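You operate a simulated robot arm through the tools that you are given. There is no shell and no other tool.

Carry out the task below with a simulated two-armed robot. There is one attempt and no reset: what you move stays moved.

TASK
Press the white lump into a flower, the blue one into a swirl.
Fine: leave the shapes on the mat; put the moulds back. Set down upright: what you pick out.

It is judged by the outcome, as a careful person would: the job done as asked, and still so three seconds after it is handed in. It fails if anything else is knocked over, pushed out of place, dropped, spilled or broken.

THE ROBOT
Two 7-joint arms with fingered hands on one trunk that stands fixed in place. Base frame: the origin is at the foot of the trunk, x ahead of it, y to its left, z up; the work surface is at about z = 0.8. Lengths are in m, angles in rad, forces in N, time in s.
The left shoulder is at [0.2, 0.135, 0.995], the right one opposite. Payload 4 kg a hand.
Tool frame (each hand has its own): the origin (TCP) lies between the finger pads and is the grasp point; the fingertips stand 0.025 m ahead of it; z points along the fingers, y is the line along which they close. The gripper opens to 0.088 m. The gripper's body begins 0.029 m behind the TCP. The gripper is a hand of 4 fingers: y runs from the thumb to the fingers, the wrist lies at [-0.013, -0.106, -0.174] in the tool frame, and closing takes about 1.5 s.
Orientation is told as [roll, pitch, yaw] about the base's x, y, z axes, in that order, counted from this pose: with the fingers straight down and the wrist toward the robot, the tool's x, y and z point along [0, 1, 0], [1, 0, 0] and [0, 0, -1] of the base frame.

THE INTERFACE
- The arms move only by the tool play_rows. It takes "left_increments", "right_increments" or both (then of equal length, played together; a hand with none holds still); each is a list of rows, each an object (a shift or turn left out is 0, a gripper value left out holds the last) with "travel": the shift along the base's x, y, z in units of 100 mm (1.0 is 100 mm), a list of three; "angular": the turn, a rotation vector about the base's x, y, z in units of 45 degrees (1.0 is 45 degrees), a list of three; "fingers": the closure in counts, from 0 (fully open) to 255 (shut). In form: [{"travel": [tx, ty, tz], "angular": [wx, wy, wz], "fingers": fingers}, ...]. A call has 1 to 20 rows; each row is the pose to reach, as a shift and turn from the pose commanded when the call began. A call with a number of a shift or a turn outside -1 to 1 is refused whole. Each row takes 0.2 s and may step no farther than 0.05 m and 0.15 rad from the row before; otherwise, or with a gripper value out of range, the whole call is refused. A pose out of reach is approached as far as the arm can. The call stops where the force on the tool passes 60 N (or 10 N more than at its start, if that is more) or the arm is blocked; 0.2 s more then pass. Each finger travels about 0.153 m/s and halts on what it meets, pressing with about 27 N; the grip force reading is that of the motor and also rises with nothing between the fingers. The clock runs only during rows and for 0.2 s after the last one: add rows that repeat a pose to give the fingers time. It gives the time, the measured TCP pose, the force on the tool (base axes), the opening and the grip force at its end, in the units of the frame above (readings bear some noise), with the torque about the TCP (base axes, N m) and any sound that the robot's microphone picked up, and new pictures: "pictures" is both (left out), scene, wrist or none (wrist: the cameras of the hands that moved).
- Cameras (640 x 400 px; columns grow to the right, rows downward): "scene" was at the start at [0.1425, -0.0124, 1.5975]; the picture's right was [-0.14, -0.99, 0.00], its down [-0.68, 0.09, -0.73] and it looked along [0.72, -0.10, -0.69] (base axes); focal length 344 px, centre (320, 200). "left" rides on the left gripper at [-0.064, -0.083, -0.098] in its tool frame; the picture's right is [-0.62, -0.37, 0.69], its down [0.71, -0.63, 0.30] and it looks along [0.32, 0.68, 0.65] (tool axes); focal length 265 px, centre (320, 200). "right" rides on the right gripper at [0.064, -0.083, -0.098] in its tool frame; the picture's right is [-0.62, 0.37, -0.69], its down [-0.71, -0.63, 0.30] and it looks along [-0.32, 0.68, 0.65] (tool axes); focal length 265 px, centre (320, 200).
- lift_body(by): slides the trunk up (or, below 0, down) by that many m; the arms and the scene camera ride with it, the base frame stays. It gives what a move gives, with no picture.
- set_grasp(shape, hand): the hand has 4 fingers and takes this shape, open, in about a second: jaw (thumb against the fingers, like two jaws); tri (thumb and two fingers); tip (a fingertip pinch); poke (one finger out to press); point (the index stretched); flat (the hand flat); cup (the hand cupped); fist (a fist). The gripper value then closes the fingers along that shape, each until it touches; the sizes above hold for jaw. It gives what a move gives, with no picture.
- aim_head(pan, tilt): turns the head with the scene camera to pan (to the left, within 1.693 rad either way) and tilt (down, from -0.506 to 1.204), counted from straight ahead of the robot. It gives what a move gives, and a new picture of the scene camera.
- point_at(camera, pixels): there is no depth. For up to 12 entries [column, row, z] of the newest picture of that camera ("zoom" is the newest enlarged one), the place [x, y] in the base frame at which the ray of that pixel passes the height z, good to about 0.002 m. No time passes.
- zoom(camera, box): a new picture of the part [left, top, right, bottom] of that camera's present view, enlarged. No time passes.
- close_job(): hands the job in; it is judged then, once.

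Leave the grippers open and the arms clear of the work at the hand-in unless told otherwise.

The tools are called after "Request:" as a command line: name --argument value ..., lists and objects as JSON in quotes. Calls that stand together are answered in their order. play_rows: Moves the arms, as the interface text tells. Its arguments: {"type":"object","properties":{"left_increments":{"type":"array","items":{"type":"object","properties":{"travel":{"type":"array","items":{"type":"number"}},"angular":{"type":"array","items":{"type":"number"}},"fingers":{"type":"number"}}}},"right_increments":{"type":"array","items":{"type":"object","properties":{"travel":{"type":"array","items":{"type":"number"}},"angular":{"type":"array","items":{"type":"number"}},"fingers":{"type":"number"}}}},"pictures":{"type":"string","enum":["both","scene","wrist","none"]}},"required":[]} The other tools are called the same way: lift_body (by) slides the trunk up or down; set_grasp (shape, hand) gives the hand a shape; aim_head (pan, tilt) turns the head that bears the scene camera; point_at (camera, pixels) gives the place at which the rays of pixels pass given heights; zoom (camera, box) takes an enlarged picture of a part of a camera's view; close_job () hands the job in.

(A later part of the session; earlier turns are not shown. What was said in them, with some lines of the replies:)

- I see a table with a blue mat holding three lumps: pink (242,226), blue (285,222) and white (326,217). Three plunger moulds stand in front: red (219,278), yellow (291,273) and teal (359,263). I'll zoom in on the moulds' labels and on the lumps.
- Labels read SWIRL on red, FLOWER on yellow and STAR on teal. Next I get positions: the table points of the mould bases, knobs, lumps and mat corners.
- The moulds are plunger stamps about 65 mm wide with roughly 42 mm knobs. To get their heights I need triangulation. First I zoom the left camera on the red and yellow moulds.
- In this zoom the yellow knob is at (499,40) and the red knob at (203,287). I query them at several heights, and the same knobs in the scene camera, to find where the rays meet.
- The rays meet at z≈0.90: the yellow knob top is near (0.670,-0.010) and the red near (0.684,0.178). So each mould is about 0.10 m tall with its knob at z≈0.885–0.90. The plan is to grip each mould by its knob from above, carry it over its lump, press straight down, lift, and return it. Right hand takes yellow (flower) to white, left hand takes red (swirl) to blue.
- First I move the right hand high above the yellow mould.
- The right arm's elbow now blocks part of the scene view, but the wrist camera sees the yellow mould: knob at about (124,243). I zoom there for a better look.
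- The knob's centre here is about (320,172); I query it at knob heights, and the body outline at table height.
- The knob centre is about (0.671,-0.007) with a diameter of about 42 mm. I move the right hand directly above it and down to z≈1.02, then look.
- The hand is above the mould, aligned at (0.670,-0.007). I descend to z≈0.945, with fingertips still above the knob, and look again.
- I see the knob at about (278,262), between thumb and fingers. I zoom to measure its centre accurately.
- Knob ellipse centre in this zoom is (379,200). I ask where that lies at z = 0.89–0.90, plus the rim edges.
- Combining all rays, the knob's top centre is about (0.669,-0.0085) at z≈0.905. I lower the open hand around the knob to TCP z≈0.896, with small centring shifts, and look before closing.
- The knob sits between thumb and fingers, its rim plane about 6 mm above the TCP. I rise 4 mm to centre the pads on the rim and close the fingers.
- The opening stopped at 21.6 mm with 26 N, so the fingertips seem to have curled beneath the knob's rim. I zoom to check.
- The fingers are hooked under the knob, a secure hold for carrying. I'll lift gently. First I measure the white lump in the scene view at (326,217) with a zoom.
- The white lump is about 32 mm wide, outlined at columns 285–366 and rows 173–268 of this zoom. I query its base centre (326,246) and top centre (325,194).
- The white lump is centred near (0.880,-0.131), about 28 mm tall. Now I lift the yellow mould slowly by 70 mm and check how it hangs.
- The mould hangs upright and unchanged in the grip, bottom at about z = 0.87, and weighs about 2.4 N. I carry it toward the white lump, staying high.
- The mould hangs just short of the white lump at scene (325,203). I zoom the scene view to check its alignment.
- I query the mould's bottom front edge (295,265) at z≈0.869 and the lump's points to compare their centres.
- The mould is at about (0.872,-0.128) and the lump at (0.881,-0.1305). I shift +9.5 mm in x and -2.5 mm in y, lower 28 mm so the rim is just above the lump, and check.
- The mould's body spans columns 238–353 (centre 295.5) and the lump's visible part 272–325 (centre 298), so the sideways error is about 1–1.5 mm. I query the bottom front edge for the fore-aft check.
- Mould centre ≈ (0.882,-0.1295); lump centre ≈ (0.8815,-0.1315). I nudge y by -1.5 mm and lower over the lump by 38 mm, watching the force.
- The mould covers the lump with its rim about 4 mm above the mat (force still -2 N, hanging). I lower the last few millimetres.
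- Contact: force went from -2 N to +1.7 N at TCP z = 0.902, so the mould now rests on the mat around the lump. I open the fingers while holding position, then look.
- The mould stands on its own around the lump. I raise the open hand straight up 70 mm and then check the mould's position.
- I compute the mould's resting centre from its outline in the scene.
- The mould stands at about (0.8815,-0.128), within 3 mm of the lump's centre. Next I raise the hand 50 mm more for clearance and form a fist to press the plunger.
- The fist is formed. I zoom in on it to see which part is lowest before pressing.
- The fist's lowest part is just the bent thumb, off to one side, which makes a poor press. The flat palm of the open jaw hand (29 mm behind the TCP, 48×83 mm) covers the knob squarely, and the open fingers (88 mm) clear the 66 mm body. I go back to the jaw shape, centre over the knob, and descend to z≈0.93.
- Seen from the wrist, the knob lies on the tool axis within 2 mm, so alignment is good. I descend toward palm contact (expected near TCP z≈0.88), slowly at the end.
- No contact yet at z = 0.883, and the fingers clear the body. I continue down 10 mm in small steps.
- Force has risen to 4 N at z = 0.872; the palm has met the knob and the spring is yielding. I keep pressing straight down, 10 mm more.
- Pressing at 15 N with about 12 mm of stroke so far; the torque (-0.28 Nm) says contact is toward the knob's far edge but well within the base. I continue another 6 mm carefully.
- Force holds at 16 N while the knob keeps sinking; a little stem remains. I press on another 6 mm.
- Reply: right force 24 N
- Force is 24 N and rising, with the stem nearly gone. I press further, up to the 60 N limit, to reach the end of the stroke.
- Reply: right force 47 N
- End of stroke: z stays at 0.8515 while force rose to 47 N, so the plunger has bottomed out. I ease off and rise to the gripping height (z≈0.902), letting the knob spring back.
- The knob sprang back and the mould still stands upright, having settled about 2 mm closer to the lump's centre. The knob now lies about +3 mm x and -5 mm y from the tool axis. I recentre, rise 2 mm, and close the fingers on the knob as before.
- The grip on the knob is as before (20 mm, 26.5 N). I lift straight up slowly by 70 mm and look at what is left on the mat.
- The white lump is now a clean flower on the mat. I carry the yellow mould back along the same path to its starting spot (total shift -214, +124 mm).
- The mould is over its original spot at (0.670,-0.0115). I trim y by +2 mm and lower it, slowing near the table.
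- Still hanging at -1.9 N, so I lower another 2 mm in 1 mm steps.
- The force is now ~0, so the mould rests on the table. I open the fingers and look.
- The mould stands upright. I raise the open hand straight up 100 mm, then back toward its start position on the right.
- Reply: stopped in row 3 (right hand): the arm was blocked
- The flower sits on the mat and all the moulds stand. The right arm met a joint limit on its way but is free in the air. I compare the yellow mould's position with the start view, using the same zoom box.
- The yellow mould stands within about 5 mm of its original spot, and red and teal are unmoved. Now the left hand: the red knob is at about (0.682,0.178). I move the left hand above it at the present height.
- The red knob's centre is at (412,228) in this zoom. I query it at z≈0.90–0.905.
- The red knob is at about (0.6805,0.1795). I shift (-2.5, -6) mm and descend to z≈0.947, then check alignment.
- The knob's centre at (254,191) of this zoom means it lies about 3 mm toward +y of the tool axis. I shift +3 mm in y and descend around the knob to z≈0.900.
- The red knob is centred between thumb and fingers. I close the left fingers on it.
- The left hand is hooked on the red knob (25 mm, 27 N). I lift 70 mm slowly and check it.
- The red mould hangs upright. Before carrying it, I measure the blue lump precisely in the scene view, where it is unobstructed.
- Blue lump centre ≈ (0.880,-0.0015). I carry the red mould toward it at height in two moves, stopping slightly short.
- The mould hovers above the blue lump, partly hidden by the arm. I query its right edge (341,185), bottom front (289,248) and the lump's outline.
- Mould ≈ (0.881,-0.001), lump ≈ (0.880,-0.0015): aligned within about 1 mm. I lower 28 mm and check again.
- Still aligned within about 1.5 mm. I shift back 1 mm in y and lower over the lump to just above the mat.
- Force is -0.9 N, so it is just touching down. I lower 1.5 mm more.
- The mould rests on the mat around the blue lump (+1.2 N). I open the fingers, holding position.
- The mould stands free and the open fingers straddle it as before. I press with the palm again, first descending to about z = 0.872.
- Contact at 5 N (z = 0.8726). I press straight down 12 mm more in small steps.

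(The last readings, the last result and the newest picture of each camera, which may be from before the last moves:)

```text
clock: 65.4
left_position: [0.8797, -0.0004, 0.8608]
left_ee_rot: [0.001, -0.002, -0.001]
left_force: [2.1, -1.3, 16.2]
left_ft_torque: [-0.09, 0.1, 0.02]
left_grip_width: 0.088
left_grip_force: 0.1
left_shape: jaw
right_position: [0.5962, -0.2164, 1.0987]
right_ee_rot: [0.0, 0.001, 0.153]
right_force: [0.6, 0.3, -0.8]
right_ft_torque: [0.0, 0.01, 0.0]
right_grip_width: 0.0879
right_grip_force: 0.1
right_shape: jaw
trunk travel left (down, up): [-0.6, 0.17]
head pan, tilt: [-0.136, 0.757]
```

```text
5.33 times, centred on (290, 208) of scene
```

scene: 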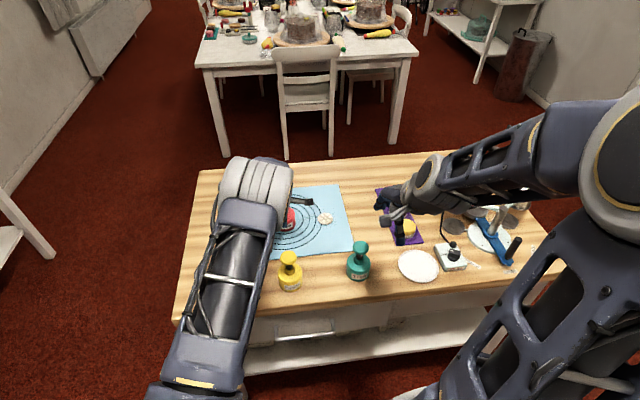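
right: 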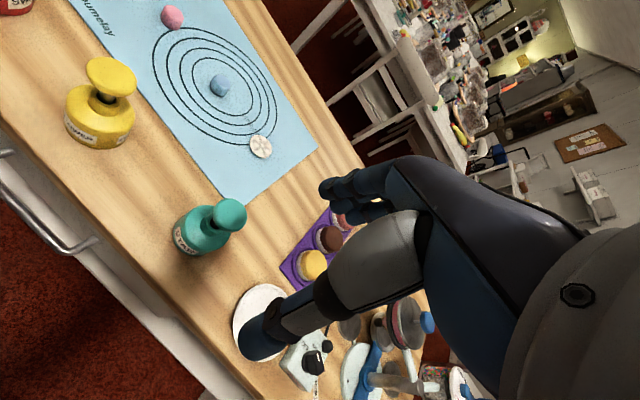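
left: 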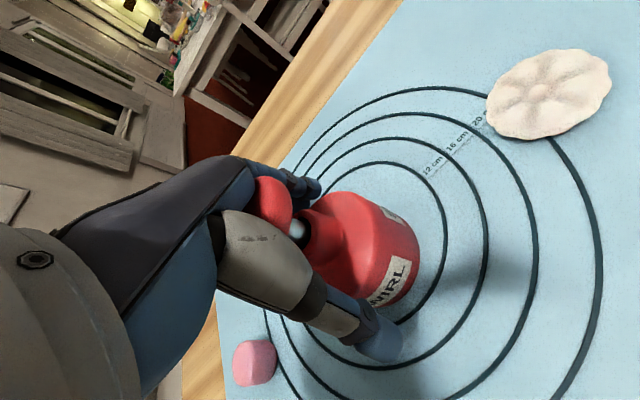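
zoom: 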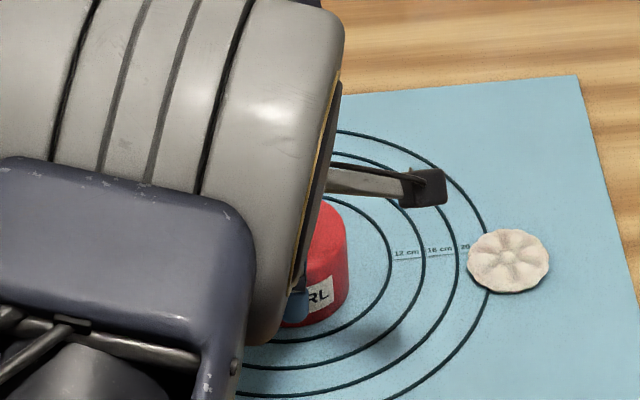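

16 N with little torque, so the press is well centred. I continue down another 8 mm.

Request:
play_rows --left_increments '[{"travel": [0, 0, -0.02]}, {"travel": [0, 0, -0.04]}, {"travel": [0, 0, -0.06]}, {"travel": [0, 0, -0.08]}, {"travel": [0, 0, -0.08]}]' --pictures "wrist"

Request:
zoom --camera "left" --box '[220, 160, 460, 320]'

```text
clock: 66.6
left_position: [0.8803, -0.0012, 0.8527]
left_ee_rot: [-0.001, -0.003, -0.002]
left_force: [2.2, -1.9, 21.5]
left_ft_torque: [0.03, 0.07, 0.01]
left_grip_width: 0.088
left_grip_force: 0.1
left_shape: jaw
right_position: [0.5956, -0.2162, 1.099]
right_ee_rot: [-0.001, 0.0, 0.155]
right_force: [0.5, 0.1, 0.1]
right_ft_torque: [-0.02, 0.0, -0.01]
right_grip_width: 0.0879
right_grip_force: 0.0
right_shape: jaw
trunk travel left (down, up): [-0.6, 0.17]
head pan, tilt: [-0.136, 0.757]
```

left: 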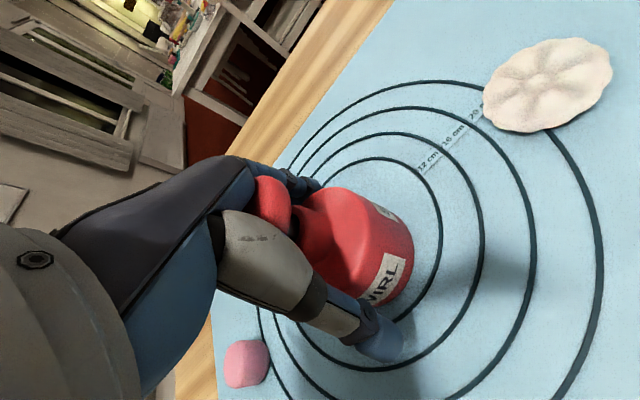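

```text
2.50 times, centred on (340, 240) of left
```

zoom: 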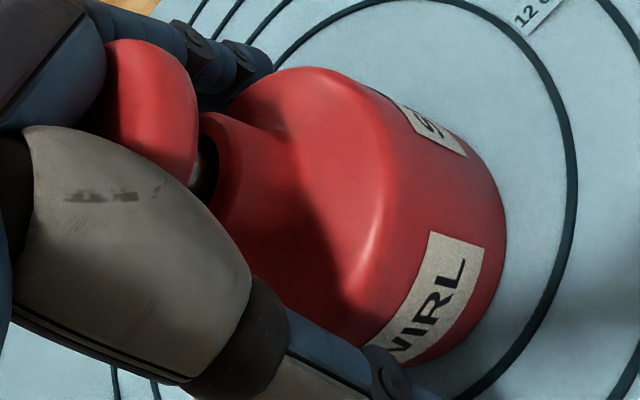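

21 N and a sliver of stem left. I press on to the end stop (limit 60 N).

Request:
play_rows --left_increments '[{"travel": [0, 0, -0.02]}, {"travel": [0, 0, -0.04]}, {"travel": [0, 0, -0.06]}, {"travel": [0, 0, -0.08]}, {"travel": [0, 0, -0.08]}]' --pictures "wrist"

Request:
zoom --camera "left" --box '[220, 160, 460, 320]'

```text
clock: 67.8
left_position: [0.8841, -0.0009, 0.8523]
left_ee_rot: [-0.003, -0.012, 0.001]
left_force: [-6.8, 2.8, 46.1]
left_ft_torque: [-0.41, -0.43, -0.04]
left_grip_width: 0.0875
left_grip_force: 0.0
left_shape: jaw
right_position: [0.5949, -0.2173, 1.0997]
right_ee_rot: [0.001, 0.0, 0.153]
right_force: [0.2, 0.8, 0.9]
right_ft_torque: [0.02, 0.02, 0.03]
right_grip_width: 0.0878
right_grip_force: 0.1
right_shape: jaw
trunk travel left (down, up): [-0.6, 0.17]
head pan, tilt: [-0.136, 0.757]
```

left: 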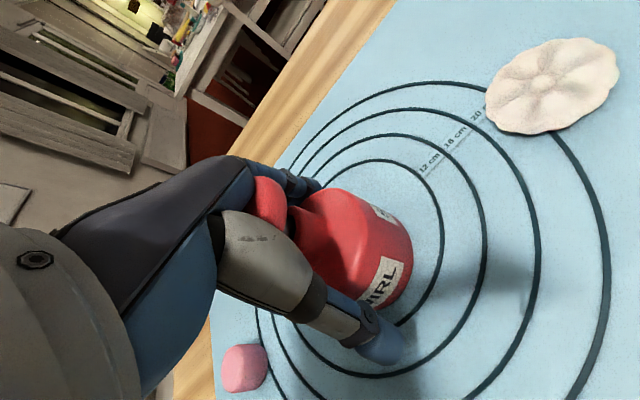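

```text
2.50 times, centred on (340, 240) of left
```

zoom: 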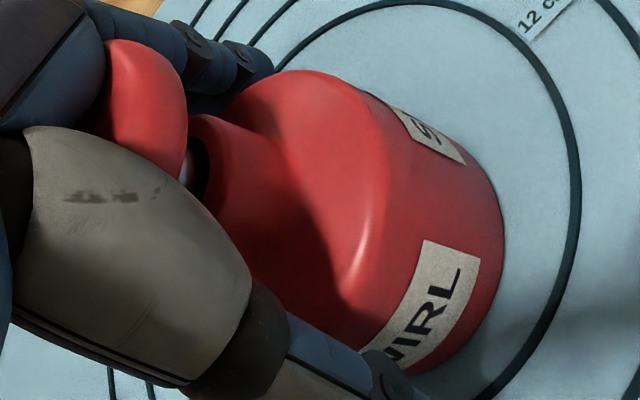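

Bottomed out at 46 N, the same as the flower. I ease off and rise to the gripping height.

Request:
play_rows --left_increments '[{"travel": [0, 0, 0.05]}, {"travel": [0, 0, 0.1]}, {"travel": [0, 0, 0.2]}, {"travel": [0, 0, 0.3]}, {"travel": [0, 0, 0.4]}, {"travel": [0, 0, 0.5]}, {"travel": [0, 0, 0.59]}, {"travel": [0, 0, 0.59]}]' --pictures "both"

Request:
zoom --camera "left" --box '[220, 160, 460, 320]'

Request:
zoom --camera "scene" --box '[245, 170, 335, 245]'

```text
clock: 69.6
left_position: [0.8786, 0.0004, 0.9032]
left_ee_rot: [-0.001, 0.001, 0.0]
left_force: [0.3, 0.7, -0.1]
left_ft_torque: [0.0, -0.01, 0.03]
left_grip_width: 0.088
left_grip_force: 0.1
left_shape: jaw
right_position: [0.5953, -0.2164, 1.0989]
right_ee_rot: [-0.001, -0.001, 0.152]
right_force: [0.7, 0.4, -0.3]
right_ft_torque: [0.01, -0.04, -0.01]
right_grip_width: 0.0879
right_grip_force: 0.0
right_shape: jaw
trunk travel left (down, up): [-0.6, 0.17]
head pan, tilt: [-0.136, 0.757]
```

scene: 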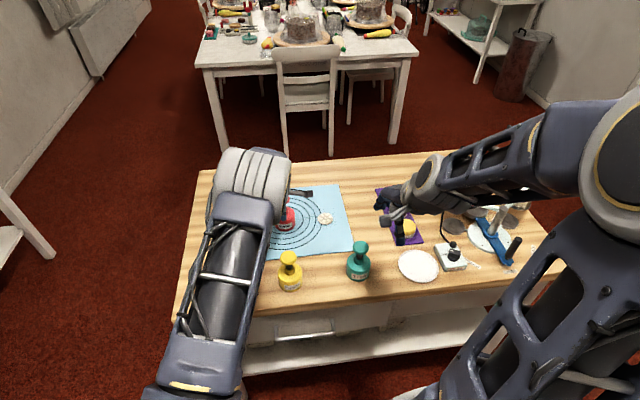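
left: 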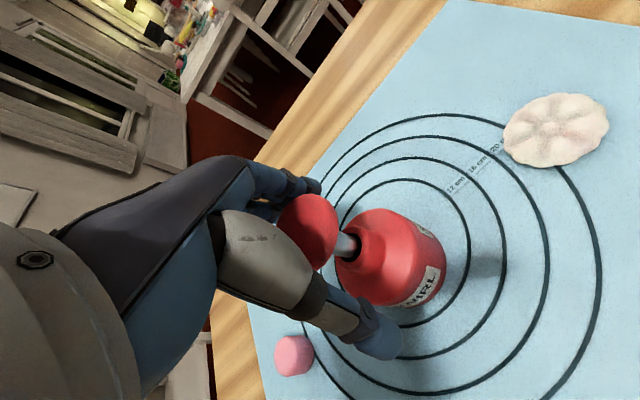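

```text
2.50 times, centred on (340, 240) of left
```

zoom: 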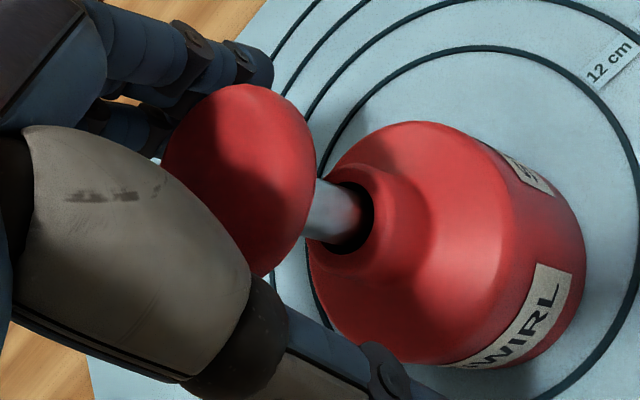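

```text
5.33 times, centred on (290, 208) of scene
```

zoom: 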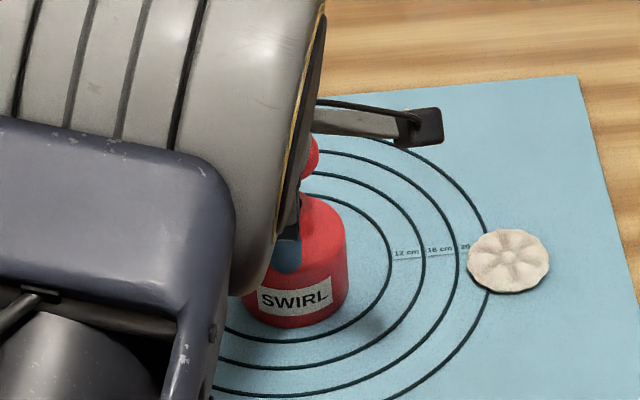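

The knob sprang back and the mould stands. Relative to the first grip the knob is about 5 mm farther along +x, so I recentre +5 mm in x and close the fingers.

Request:
play_rows --left_increments '[{"travel": [0.05, 0.005, 0], "fingers": 0}, {"travel": [0.05, 0.005, 0], "fingers": 60}, {"travel": [0.05, 0.005, 0], "fingers": 110}, {"travel": [0.05, 0.005, 0], "fingers": 160}, {"travel": [0.05, 0.005, 0], "fingers": 200}, {"travel": [0.05, 0.005, 0], "fingers": 255}, {"travel": [0.05, 0.005, 0], "fingers": 255}, {"travel": [0.05, 0.005, 0], "fingers": 255}, {"travel": [0.05, 0.005, 0], "fingers": 255}]' --pictures "wrist"

Request:
zoom --camera "left" --box '[220, 160, 460, 320]'

Request:
zoom --camera "scene" --box '[245, 170, 335, 245]'

```text
clock: 71.6
left_position: [0.8851, -0.0003, 0.9033]
left_ee_rot: [0.0, 0.0, 0.0]
left_force: [-0.3, 0.0, 0.7]
left_ft_torque: [0.02, 0.02, 0.01]
left_grip_width: 0.0203
left_grip_force: 27.4
left_shape: jaw
right_position: [0.5967, -0.2155, 1.0989]
right_ee_rot: [0.0, 0.001, 0.153]
right_force: [-0.2, -0.4, 0.8]
right_ft_torque: [0.0, 0.03, 0.0]
right_grip_width: 0.0877
right_grip_force: 0.1
right_shape: jaw
trunk travel left (down, up): [-0.6, 0.17]
head pan, tilt: [-0.136, 0.757]
```

left: 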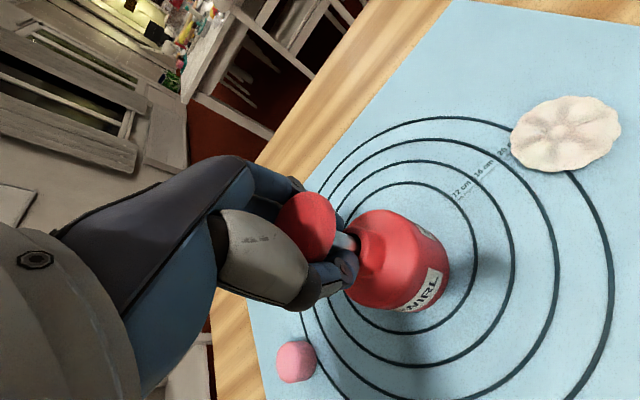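

```text
2.50 times, centred on (340, 240) of left
```

zoom: 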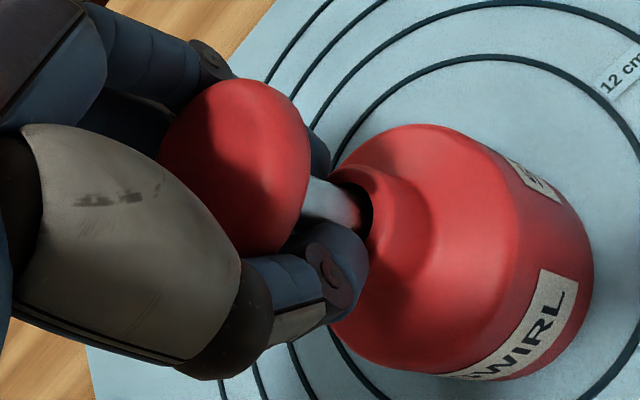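

```text
5.33 times, centred on (290, 208) of scene
```

zoom: 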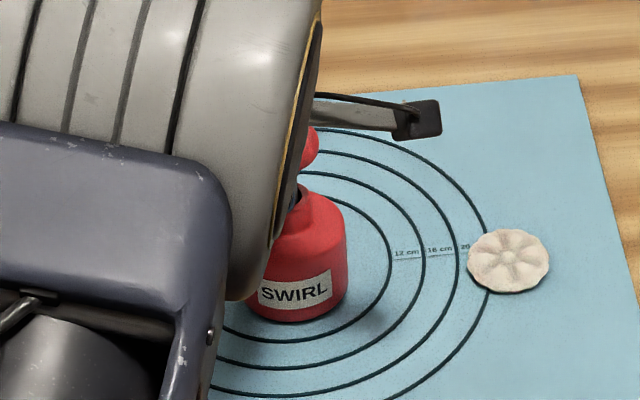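

Gripped (20 mm, 27 N). I lift straight up slowly by 70 mm and look at the result.

Request:
play_rows --left_increments '[{"travel": [0, 0, 0.05]}, {"travel": [0, 0, 0.1]}, {"travel": [0, 0, 0.18]}, {"travel": [0, 0, 0.28]}, {"travel": [0, 0, 0.4]}, {"travel": [0, 0, 0.55]}, {"travel": [0, 0, 0.7]}, {"travel": [0, 0, 0.7]}]' --pictures "both"

Request:
zoom --camera "scene" --box '[245, 170, 335, 245]'

Request:
zoom --camera "left" --box '[220, 160, 500, 340]'

```text
clock: 73.4
left_position: [0.8842, 0.0004, 0.9722]
left_ee_rot: [0.001, 0.002, 0.001]
left_force: [0.4, -0.8, -1.8]
left_ft_torque: [-0.02, -0.04, -0.01]
left_grip_width: 0.0207
left_grip_force: 27.2
left_shape: jaw
right_position: [0.5963, -0.217, 1.0991]
right_ee_rot: [0.0, 0.0, 0.153]
right_force: [0.6, -0.9, 0.1]
right_ft_torque: [0.02, 0.0, 0.01]
right_grip_width: 0.0879
right_grip_force: 0.1
right_shape: jaw
trunk travel left (down, up): [-0.6, 0.17]
head pan, tilt: [-0.136, 0.757]
```

scene: 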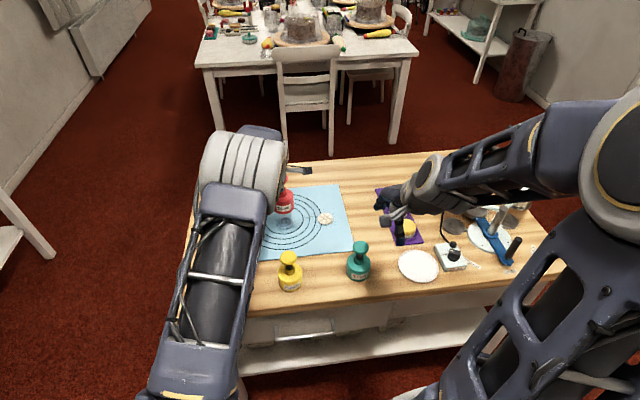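
left: 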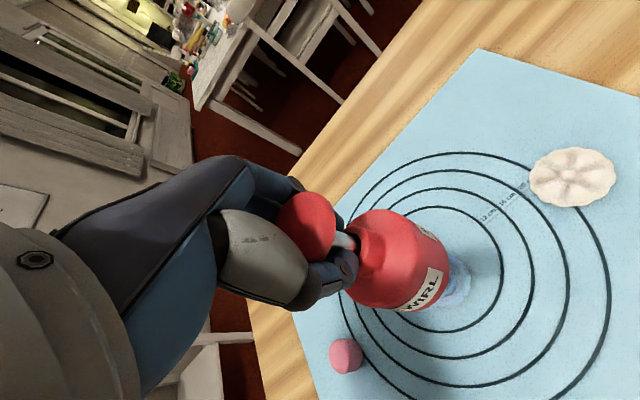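

```text
5.33 times, centred on (290, 208) of scene
```

zoom: 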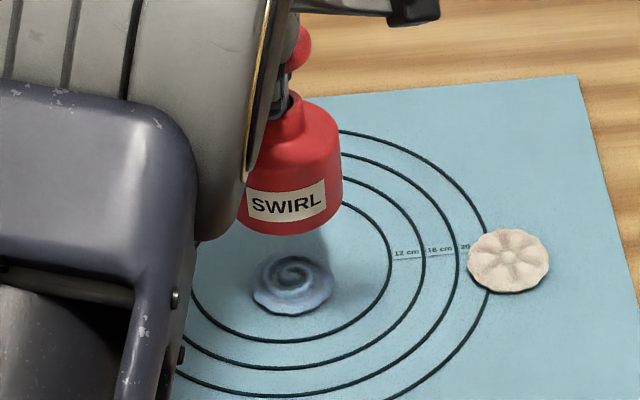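

```text
2.22 times, centred on (360, 250) of left
```

zoom: 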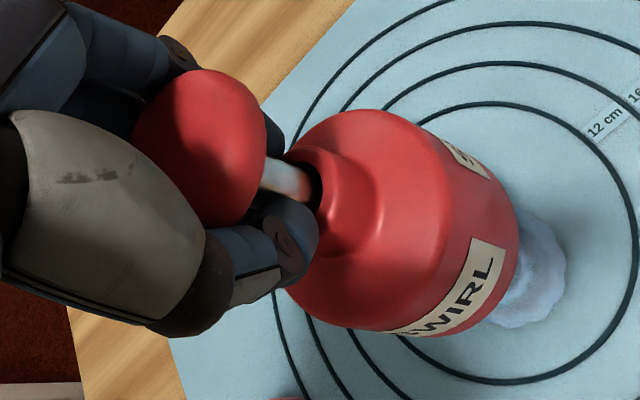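

The blue lump is now a clear swirl. I carry the red mould back along the same line to its starting place (total shift -205, +180 mm).

Request:
play_rows --left_increments '[{"travel": [-0.15, 0.13, 0]}, {"travel": [-0.4, 0.35, 0]}, {"travel": [-0.7, 0.615, 0]}, {"travel": [-1.0, 0.88, 0]}]' --pictures "none"

Request:
play_rows --left_increments '[{"travel": [-0.3, 0.26, 0]}, {"travel": [-0.6, 0.53, 0]}, {"travel": [-0.85, 0.75, 0]}, {"travel": [-1.0, 0.88, 0]}, {"travel": [-1.0, 0.88, 0]}]' --pictures "none"

Request:
play_rows --left_increments '[{"travel": [-0.05, 0.035, 0]}, {"travel": [-0.05, 0.035, -0.2]}, {"travel": [-0.05, 0.035, -0.4]}, {"travel": [-0.05, 0.035, -0.4]}]' --pictures "both"

Request:
zoom --camera "scene" --box '[190, 235, 260, 305]'

```text
clock: 74.4
left_position: [0.7834, 0.0864, 0.9732]
left_ee_rot: [-0.002, 0.0, -0.003]
left_force: [0.8, 0.1, -2.6]
left_ft_torque: [-0.02, 0.01, 0.01]
left_grip_width: 0.0205
left_grip_force: 26.3
left_shape: jaw
right_position: [0.5963, -0.2167, 1.0978]
right_ee_rot: [0.0, 0.0, 0.153]
right_force: [0.4, 0.3, -0.2]
right_ft_torque: [-0.02, 0.01, 0.0]
right_grip_width: 0.0879
right_grip_force: 0.0
right_shape: jaw
trunk travel left (down, up): [-0.6, 0.17]
head pan, tilt: [-0.136, 0.757]
```

```text
clock: 75.6
left_position: [0.6844, 0.1764, 0.9722]
left_ee_rot: [0.0, 0.0, 0.001]
left_force: [0.2, 0.1, -1.8]
left_ft_torque: [0.0, 0.04, -0.01]
left_grip_width: 0.0206
left_grip_force: 27.0
left_shape: jaw
right_position: [0.5965, -0.216, 1.0987]
right_ee_rot: [-0.002, 0.001, 0.153]
right_force: [0.0, 0.1, 0.8]
right_ft_torque: [0.0, -0.03, 0.0]
right_grip_width: 0.0882
right_grip_force: 0.0
right_shape: jaw
trunk travel left (down, up): [-0.6, 0.17]
head pan, tilt: [-0.136, 0.757]
```

```text
clock: 76.6
left_position: [0.6813, 0.1789, 0.9323]
left_ee_rot: [0.001, 0.001, -0.001]
left_force: [-0.3, -0.3, -1.3]
left_ft_torque: [0.01, 0.01, 0.03]
left_grip_width: 0.0206
left_grip_force: 27.5
left_shape: jaw
right_position: [0.596, -0.2157, 1.0989]
right_ee_rot: [0.001, 0.001, 0.153]
right_force: [-0.2, 0.9, -0.3]
right_ft_torque: [-0.03, 0.01, 0.01]
right_grip_width: 0.0879
right_grip_force: 0.0
right_shape: jaw
trunk travel left (down, up): [-0.6, 0.17]
head pan, tilt: [-0.136, 0.757]
```

scene: 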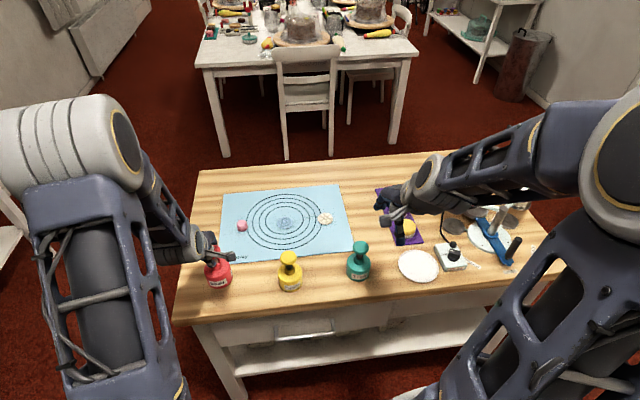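
left: 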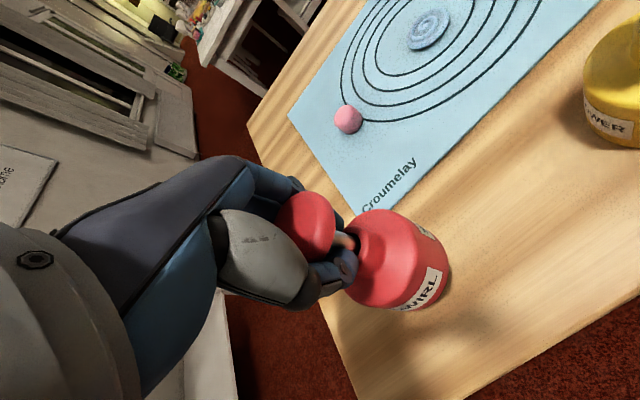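

```text
5.71 times, centred on (225, 270) of scene
```

zoom: 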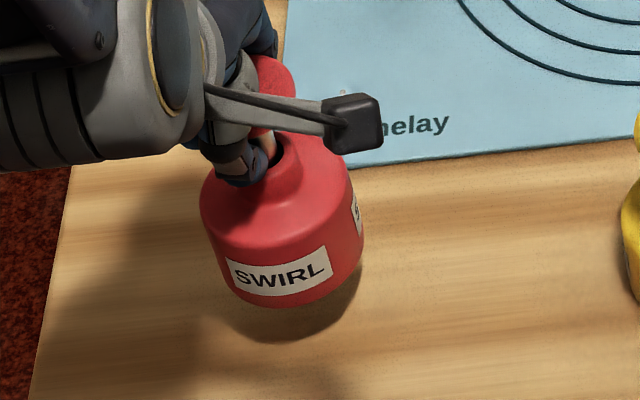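

It is above its spot at (0.681,0.179). I trim (-1.5, +1) mm and lower, slowing near the table.

Request:
play_rows --left_increments '[{"travel": [-0.015, 0.01, -0.1]}, {"travel": [-0.015, 0.01, -0.2]}, {"travel": [-0.015, 0.01, -0.27]}, {"travel": [-0.015, 0.01, -0.3]}, {"travel": [-0.015, 0.01, -0.3]}]' --pictures "none"

Request:
play_rows --left_increments '[{"travel": [0, 0, -0.005]}, {"travel": [0, 0, -0.01]}, {"travel": [0, 0, -0.01]}]' --pictures "none"

```text
clock: 77.8
left_position: [0.6777, 0.1808, 0.9032]
left_ee_rot: [0.0, -0.001, 0.0]
left_force: [-0.4, -0.4, -2.0]
left_ft_torque: [0.01, 0.04, -0.02]
left_grip_width: 0.0204
left_grip_force: 26.6
left_shape: jaw
right_position: [0.5967, -0.2159, 1.0986]
right_ee_rot: [0.0, 0.002, 0.153]
right_force: [-0.4, 0.7, 0.1]
right_ft_torque: [0.02, -0.03, 0.0]
right_grip_width: 0.088
right_grip_force: 0.0
right_shape: jaw
trunk travel left (down, up): [-0.6, 0.17]
head pan, tilt: [-0.136, 0.757]
```

```text
clock: 78.6
left_position: [0.6782, 0.1801, 0.902]
left_ee_rot: [0.0, 0.0, 0.001]
left_force: [1.2, 0.1, -2.4]
left_ft_torque: [-0.01, 0.0, -0.03]
left_grip_width: 0.0205
left_grip_force: 27.2
left_shape: jaw
right_position: [0.5965, -0.2155, 1.1004]
right_ee_rot: [0.0, 0.001, 0.153]
right_force: [0.0, 0.0, 0.4]
right_ft_torque: [-0.02, -0.02, -0.02]
right_grip_width: 0.0881
right_grip_force: 0.1
right_shape: jaw
trunk travel left (down, up): [-0.6, 0.17]
head pan, tilt: [-0.136, 0.757]
```

Still hanging (-2.4 N). I lower 1 mm at a time, up to 2 mm more.

Request:
play_rows --left_increments '[{"travel": [0, 0, -0.01]}, {"travel": [0, 0, -0.01]}]' --pictures "none"

Request:
play_rows --left_increments '[{"travel": [0, 0, -0.01]}, {"travel": [0, 0, -0.01]}]' --pictures "none"

```text
clock: 79.2
left_position: [0.6779, 0.1804, 0.9011]
left_ee_rot: [0.001, 0.001, 0.0]
left_force: [0.0, -0.9, -2.2]
left_ft_torque: [0.01, -0.01, -0.02]
left_grip_width: 0.0201
left_grip_force: 27.2
left_shape: jaw
right_position: [0.5961, -0.2171, 1.0991]
right_ee_rot: [0.0, 0.001, 0.153]
right_force: [0.1, -0.3, 0.6]
right_ft_torque: [-0.02, -0.01, 0.04]
right_grip_width: 0.0878
right_grip_force: 0.0
right_shape: jaw
trunk travel left (down, up): [-0.6, 0.17]
head pan, tilt: [-0.136, 0.757]
```

```text
clock: 79.8
left_position: [0.6791, 0.1808, 0.9008]
left_ee_rot: [-0.002, -0.001, -0.001]
left_force: [0.4, -1.1, -1.5]
left_ft_torque: [0.02, 0.01, -0.02]
left_grip_width: 0.0204
left_grip_force: 27.1
left_shape: jaw
right_position: [0.5957, -0.2161, 1.0994]
right_ee_rot: [0.0, -0.001, 0.154]
right_force: [-0.7, -0.3, -1.0]
right_ft_torque: [-0.01, 0.03, 0.01]
right_grip_width: 0.0878
right_grip_force: 0.1
right_shape: jaw
trunk travel left (down, up): [-0.6, 0.17]
head pan, tilt: [-0.136, 0.757]
```

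The force starts to lift (-1.5 N). I continue 1 mm at a time.

Request:
play_rows --left_increments '[{"travel": [0, 0, -0.01]}, {"travel": [0, 0, -0.01]}]' --pictures "none"

Request:
play_rows --left_increments '[{"travel": [0, 0, -0.005]}, {"travel": [0, 0, -0.005]}]' --pictures "both"

Request:
zoom --camera "scene" --box '[190, 235, 260, 305]'

```text
clock: 80.4
left_position: [0.6782, 0.1806, 0.9006]
left_ee_rot: [0.0, -0.001, 0.0]
left_force: [-0.2, -0.6, -1.6]
left_ft_torque: [-0.01, 0.02, 0.01]
left_grip_width: 0.0205
left_grip_force: 26.7
left_shape: jaw
right_position: [0.5962, -0.215, 1.0995]
right_ee_rot: [-0.001, 0.0, 0.152]
right_force: [-0.4, 0.2, -0.1]
right_ft_torque: [0.02, 0.01, -0.04]
right_grip_width: 0.0882
right_grip_force: 0.1
right_shape: jaw
trunk travel left (down, up): [-0.6, 0.17]
head pan, tilt: [-0.136, 0.757]
```

```text
clock: 81.0
left_position: [0.6773, 0.1808, 0.8983]
left_ee_rot: [0.001, 0.0, -0.001]
left_force: [0.9, -0.6, -1.7]
left_ft_torque: [0.01, 0.03, -0.01]
left_grip_width: 0.0206
left_grip_force: 26.9
left_shape: jaw
right_position: [0.5967, -0.2165, 1.0998]
right_ee_rot: [0.0, 0.0, 0.154]
right_force: [0.3, 0.6, -0.8]
right_ft_torque: [-0.02, -0.02, -0.01]
right_grip_width: 0.0882
right_grip_force: 0.0
right_shape: jaw
trunk travel left (down, up): [-0.6, 0.17]
head pan, tilt: [-0.136, 0.757]
```

scene: 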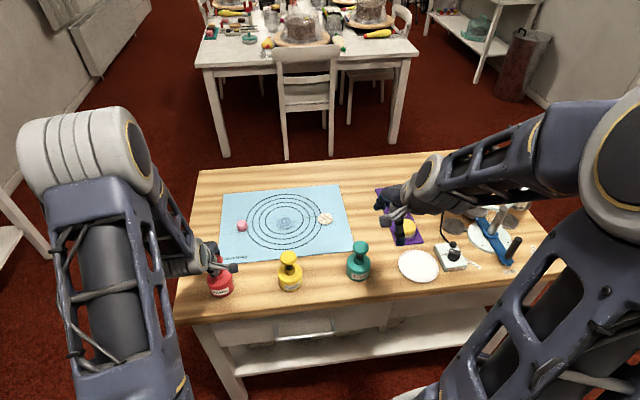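
left: 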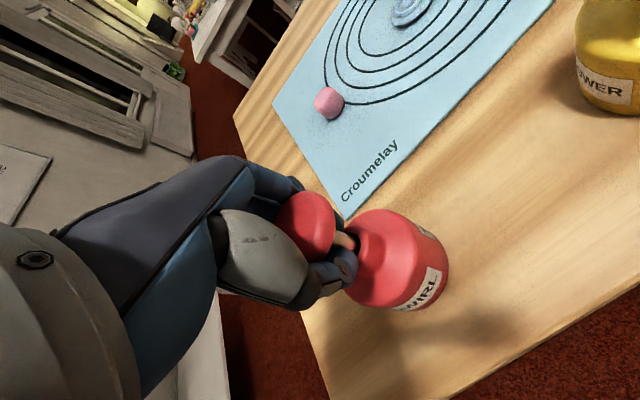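

```text
5.71 times, centred on (225, 270) of scene
```

zoom: 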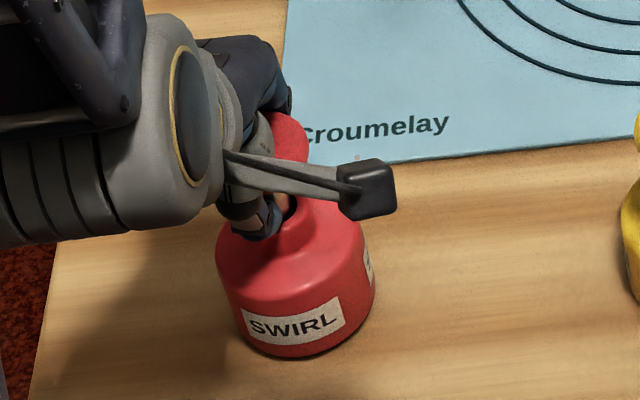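

Nearly down. I lower another 1.5 mm.

Request:
play_rows --left_increments '[{"travel": [0, 0, -0.008]}, {"travel": [0, 0, -0.015]}, {"travel": [0, 0, -0.015]}]' --pictures "none"

```text
clock: 81.8
left_position: [0.6778, 0.1805, 0.8965]
left_ee_rot: [0.0, -0.001, 0.0]
left_force: [0.5, 0.2, -0.8]
left_ft_torque: [-0.01, -0.03, 0.0]
left_grip_width: 0.0203
left_grip_force: 27.0
left_shape: jaw
right_position: [0.5959, -0.2167, 1.1001]
right_ee_rot: [0.001, -0.001, 0.154]
right_force: [-0.4, -0.5, -0.7]
right_ft_torque: [0.0, -0.01, -0.01]
right_grip_width: 0.088
right_grip_force: 0.1
right_shape: jaw
trunk travel left (down, up): [-0.6, 0.17]
head pan, tilt: [-0.136, 0.757]
```

Force is -0.8 N and rising. One millimetre more to seat it.

Request:
play_rows --left_increments '[{"travel": [0, 0, -0.006]}, {"travel": [0, 0, -0.012]}, {"travel": [0, 0, -0.012]}]' --pictures "none"

```text
clock: 82.6
left_position: [0.6764, 0.1804, 0.8962]
left_ee_rot: [0.0, 0.0, -0.001]
left_force: [-0.7, -0.5, 1.4]
left_ft_torque: [0.0, -0.02, -0.01]
left_grip_width: 0.0204
left_grip_force: 27.0
left_shape: jaw
right_position: [0.5954, -0.2156, 1.099]
right_ee_rot: [-0.001, -0.001, 0.154]
right_force: [-0.6, 0.1, 0.0]
right_ft_torque: [-0.02, -0.06, 0.01]
right_grip_width: 0.0879
right_grip_force: 0.1
right_shape: jaw
trunk travel left (down, up): [-0.6, 0.17]
head pan, tilt: [-0.136, 0.757]
```

The mould is seated (+1.4 N). I open the left fingers.

Request:
play_rows --left_increments '[{"travel": [0, 0, 0.01], "fingers": 200}, {"travel": [0, 0, 0.01], "fingers": 130}, {"travel": [0, 0, 0.01], "fingers": 60}, {"travel": [0, 0, 0.01], "fingers": 0}, {"travel": [0, 0, 0.01], "fingers": 0}, {"travel": [0, 0, 0.01], "fingers": 0}, {"travel": [0, 0, 0.01], "fingers": 0}, {"travel": [0, 0, 0.01], "fingers": 0}]' --pictures "both"

Request:
zoom --camera "left" --box '[220, 160, 460, 320]'

```text
clock: 84.4
left_position: [0.6777, 0.18, 0.8977]
left_ee_rot: [0.0, -0.001, 0.0]
left_force: [0.0, -0.2, 0.2]
left_ft_torque: [0.0, -0.02, 0.03]
left_grip_width: 0.088
left_grip_force: 0.1
left_shape: jaw
right_position: [0.5961, -0.216, 1.0988]
right_ee_rot: [-0.001, 0.0, 0.154]
right_force: [-0.6, 0.7, 0.0]
right_ft_torque: [-0.03, 0.01, -0.04]
right_grip_width: 0.0878
right_grip_force: 0.2
right_shape: jaw
trunk travel left (down, up): [-0.6, 0.17]
head pan, tilt: [-0.136, 0.757]
```

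scene: 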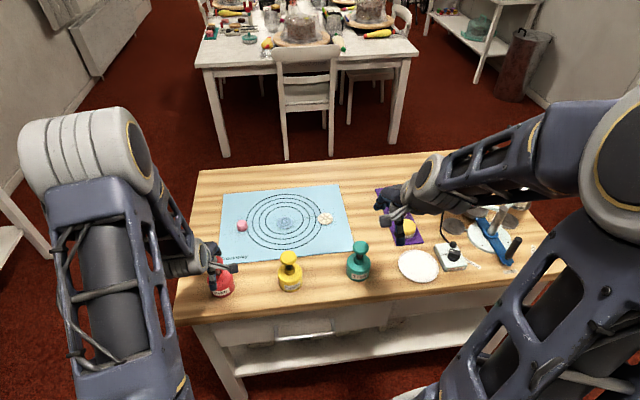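
left: 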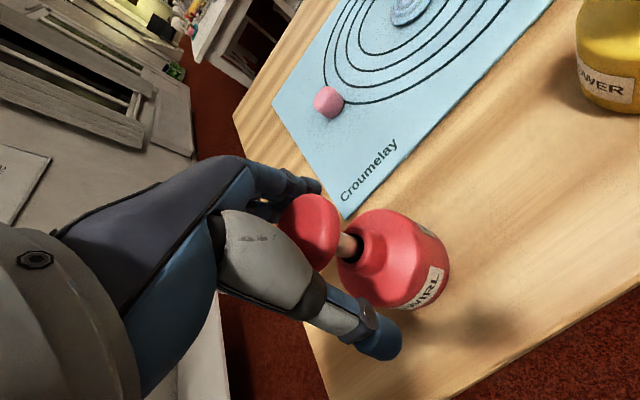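

```text
2.50 times, centred on (340, 240) of left
```

zoom: 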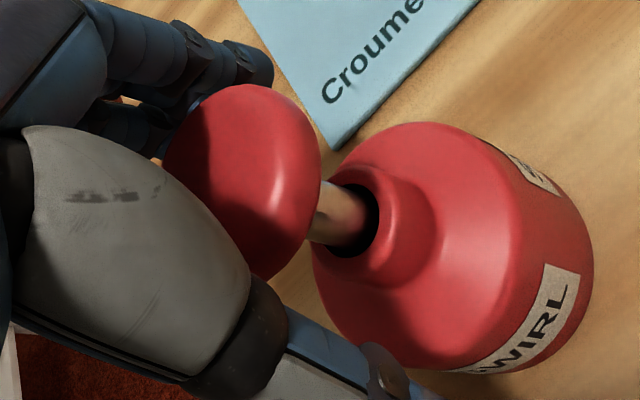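

The red mould stands upright on the table. I raise the open left hand straight up and withdraw it to the left.

Request:
play_rows --left_increments '[{"travel": [0, 0, 0.1]}, {"travel": [0, 0, 0.3]}, {"travel": [0, 0, 0.6]}, {"travel": [0, 0, 1.0]}]' --pictures "none"

Request:
play_rows --left_increments '[{"travel": [0, 0, 0.4]}, {"travel": [0, 0, 0.8]}, {"travel": [0, 0, 1.0]}, {"travel": [-0.3, 0.35, 1.0]}, {"travel": [-0.6, 0.7, 1.0]}, {"travel": [-0.9, 1.0, 1.0]}, {"travel": [-0.9, 1.0, 1.0]}]' --pictures "both"

Request:
zoom --camera "scene" --box '[190, 245, 260, 305]'

Request:
zoom --camera "scene" --box '[190, 160, 430, 310]'

```text
clock: 85.4
left_position: [0.678, 0.1811, 0.9989]
left_ee_rot: [-0.002, 0.0, -0.001]
left_force: [-0.2, 0.4, 0.0]
left_ft_torque: [-0.03, -0.02, 0.01]
left_grip_width: 0.0878
left_grip_force: 0.0
left_shape: jaw
right_position: [0.5962, -0.2151, 1.0979]
right_ee_rot: [0.001, 0.0, 0.154]
right_force: [0.1, -0.2, -0.7]
right_ft_torque: [0.0, 0.0, -0.03]
right_grip_width: 0.0879
right_grip_force: 0.1
right_shape: jaw
trunk travel left (down, up): [-0.6, 0.17]
head pan, tilt: [-0.136, 0.757]
```

```text
clock: 87.0
left_position: [0.5879, 0.2822, 1.0981]
left_ee_rot: [-0.001, -0.001, -0.002]
left_force: [-0.2, -0.4, 0.5]
left_ft_torque: [0.01, -0.05, 0.03]
left_grip_width: 0.0879
left_grip_force: 0.0
left_shape: jaw
right_position: [0.5974, -0.2161, 1.0987]
right_ee_rot: [-0.001, 0.001, 0.153]
right_force: [0.0, 0.1, -0.3]
right_ft_torque: [0.0, -0.01, 0.03]
right_grip_width: 0.0881
right_grip_force: 0.1
right_shape: jaw
trunk travel left (down, up): [-0.6, 0.17]
head pan, tilt: [-0.136, 0.757]
```

scene: 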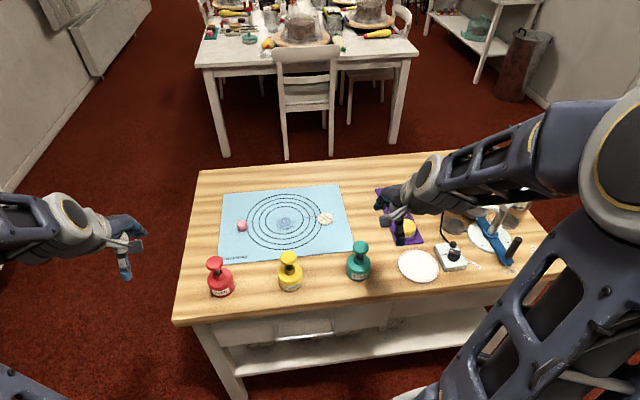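
left: 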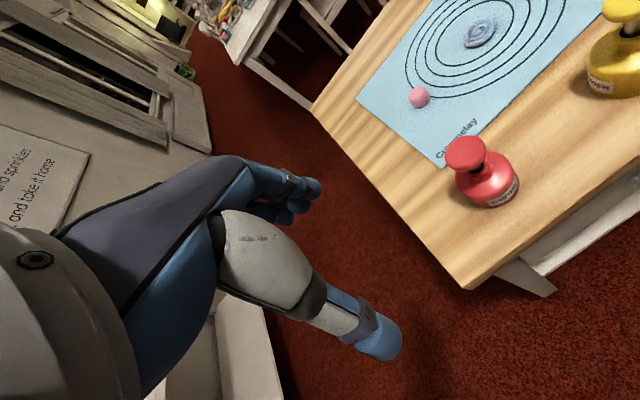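

```text
6.67 times, centred on (225, 275) of scene
```

zoom: 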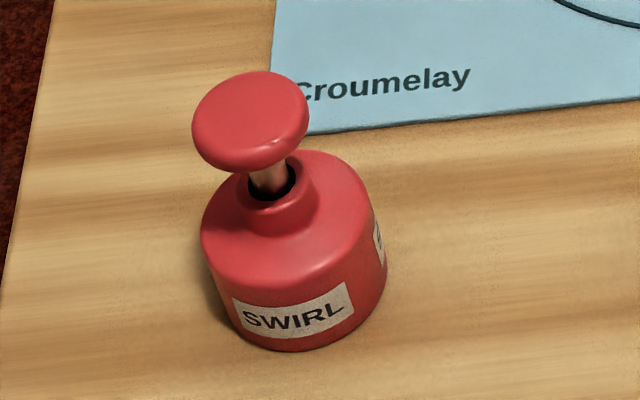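

```text
2.67 times, centred on (310, 235) of scene
```

zoom: 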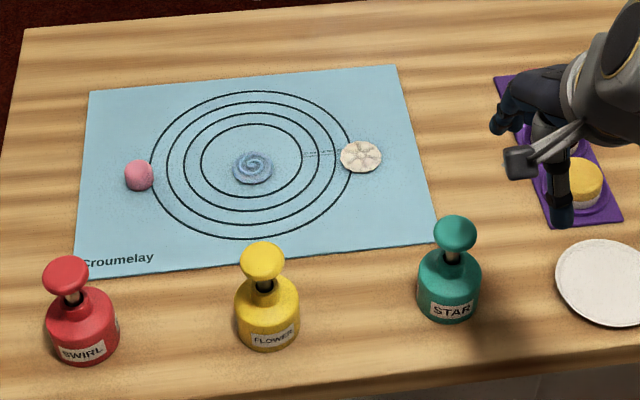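

Red stands within about 3 mm of its original place. Swirl and flower lie on the mat, and the pink lump and the star mould are untouched. I move the right hand up and further right, clear of the work, and check the right side.

Request:
play_rows --right_increments '[{"travel": [0, 0, 0.2], "angular": [0, 0, -0.06]}, {"travel": [0, -0.3, 0.3], "angular": [0, 0, -0.12]}, {"travel": [0, -0.6, 0.3], "angular": [0, 0, -0.19]}, {"travel": [0, -0.6, 0.3], "angular": [0, 0, -0.19]}]' --pictures "both"

Request:
zoom --camera "scene" --box '[330, 140, 590, 310]'

```text
clock: 88.0
left_position: [0.5864, 0.2818, 1.0982]
left_ee_rot: [0.0, 0.001, -0.002]
left_force: [-0.5, 1.1, 0.3]
left_ft_torque: [0.01, 0.0, 0.02]
left_grip_width: 0.0877
left_grip_force: 0.0
left_shape: jaw
right_position: [0.5972, -0.2783, 1.1284]
right_ee_rot: [0.003, 0.0, 0.003]
right_force: [-0.9, -0.1, 0.0]
right_ft_torque: [-0.02, 0.02, 0.02]
right_grip_width: 0.088
right_grip_force: 0.1
right_shape: jaw
trunk travel left (down, up): [-0.6, 0.17]
head pan, tilt: [-0.136, 0.757]
```

scene: 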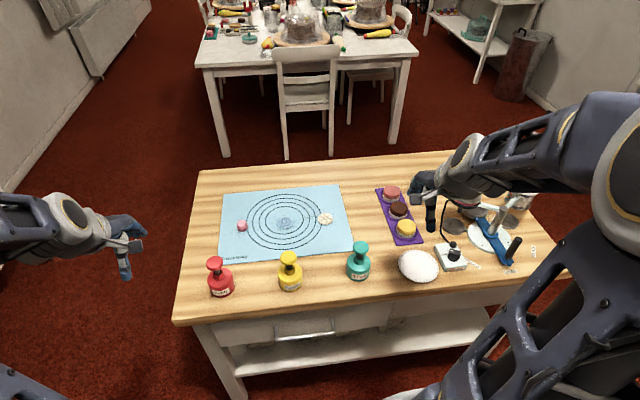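
right: 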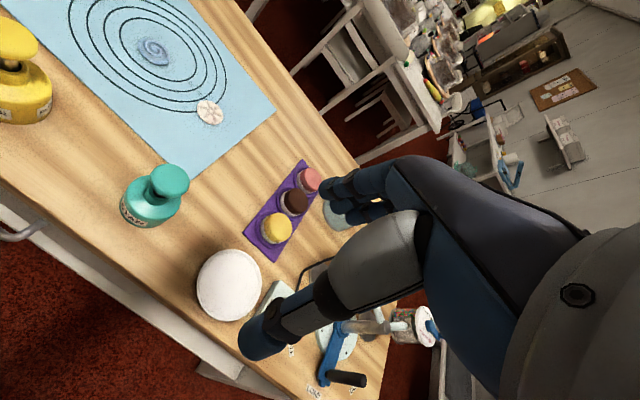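

```text
2.35 times, centred on (460, 225) of scene
```

zoom: 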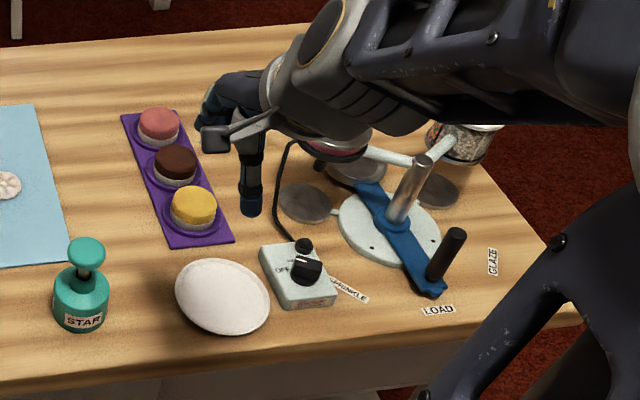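

Everything on the right (macarons, plate, turntable, cloche) is in place. Both hands are open and clear at about their starting poses, the flower and swirl lie on the mat, and all the moulds stand upright in their places. I hand the job in.

Request:
close_job

```text
The job is handed in.
```

The white lump is now a flower and the blue one a swirl. Both shapes are on the mat, and the job is handed in.

- **Moulds:** The yellow flower mould stands upright about 5 mm from where it started, and the red swirl mould about 3 mm from its spot. The teal star mould was not touched.
- **Other objects:** The pink lump and the items on the right of the table (macarons, plate, turntable) are still in place.
- **Arms:** Both hands are open and clear of the work, close to where they started. The right arm was blocked once while moving back through the air. The force on the tool stayed near zero, so it was most likely a joint limit.
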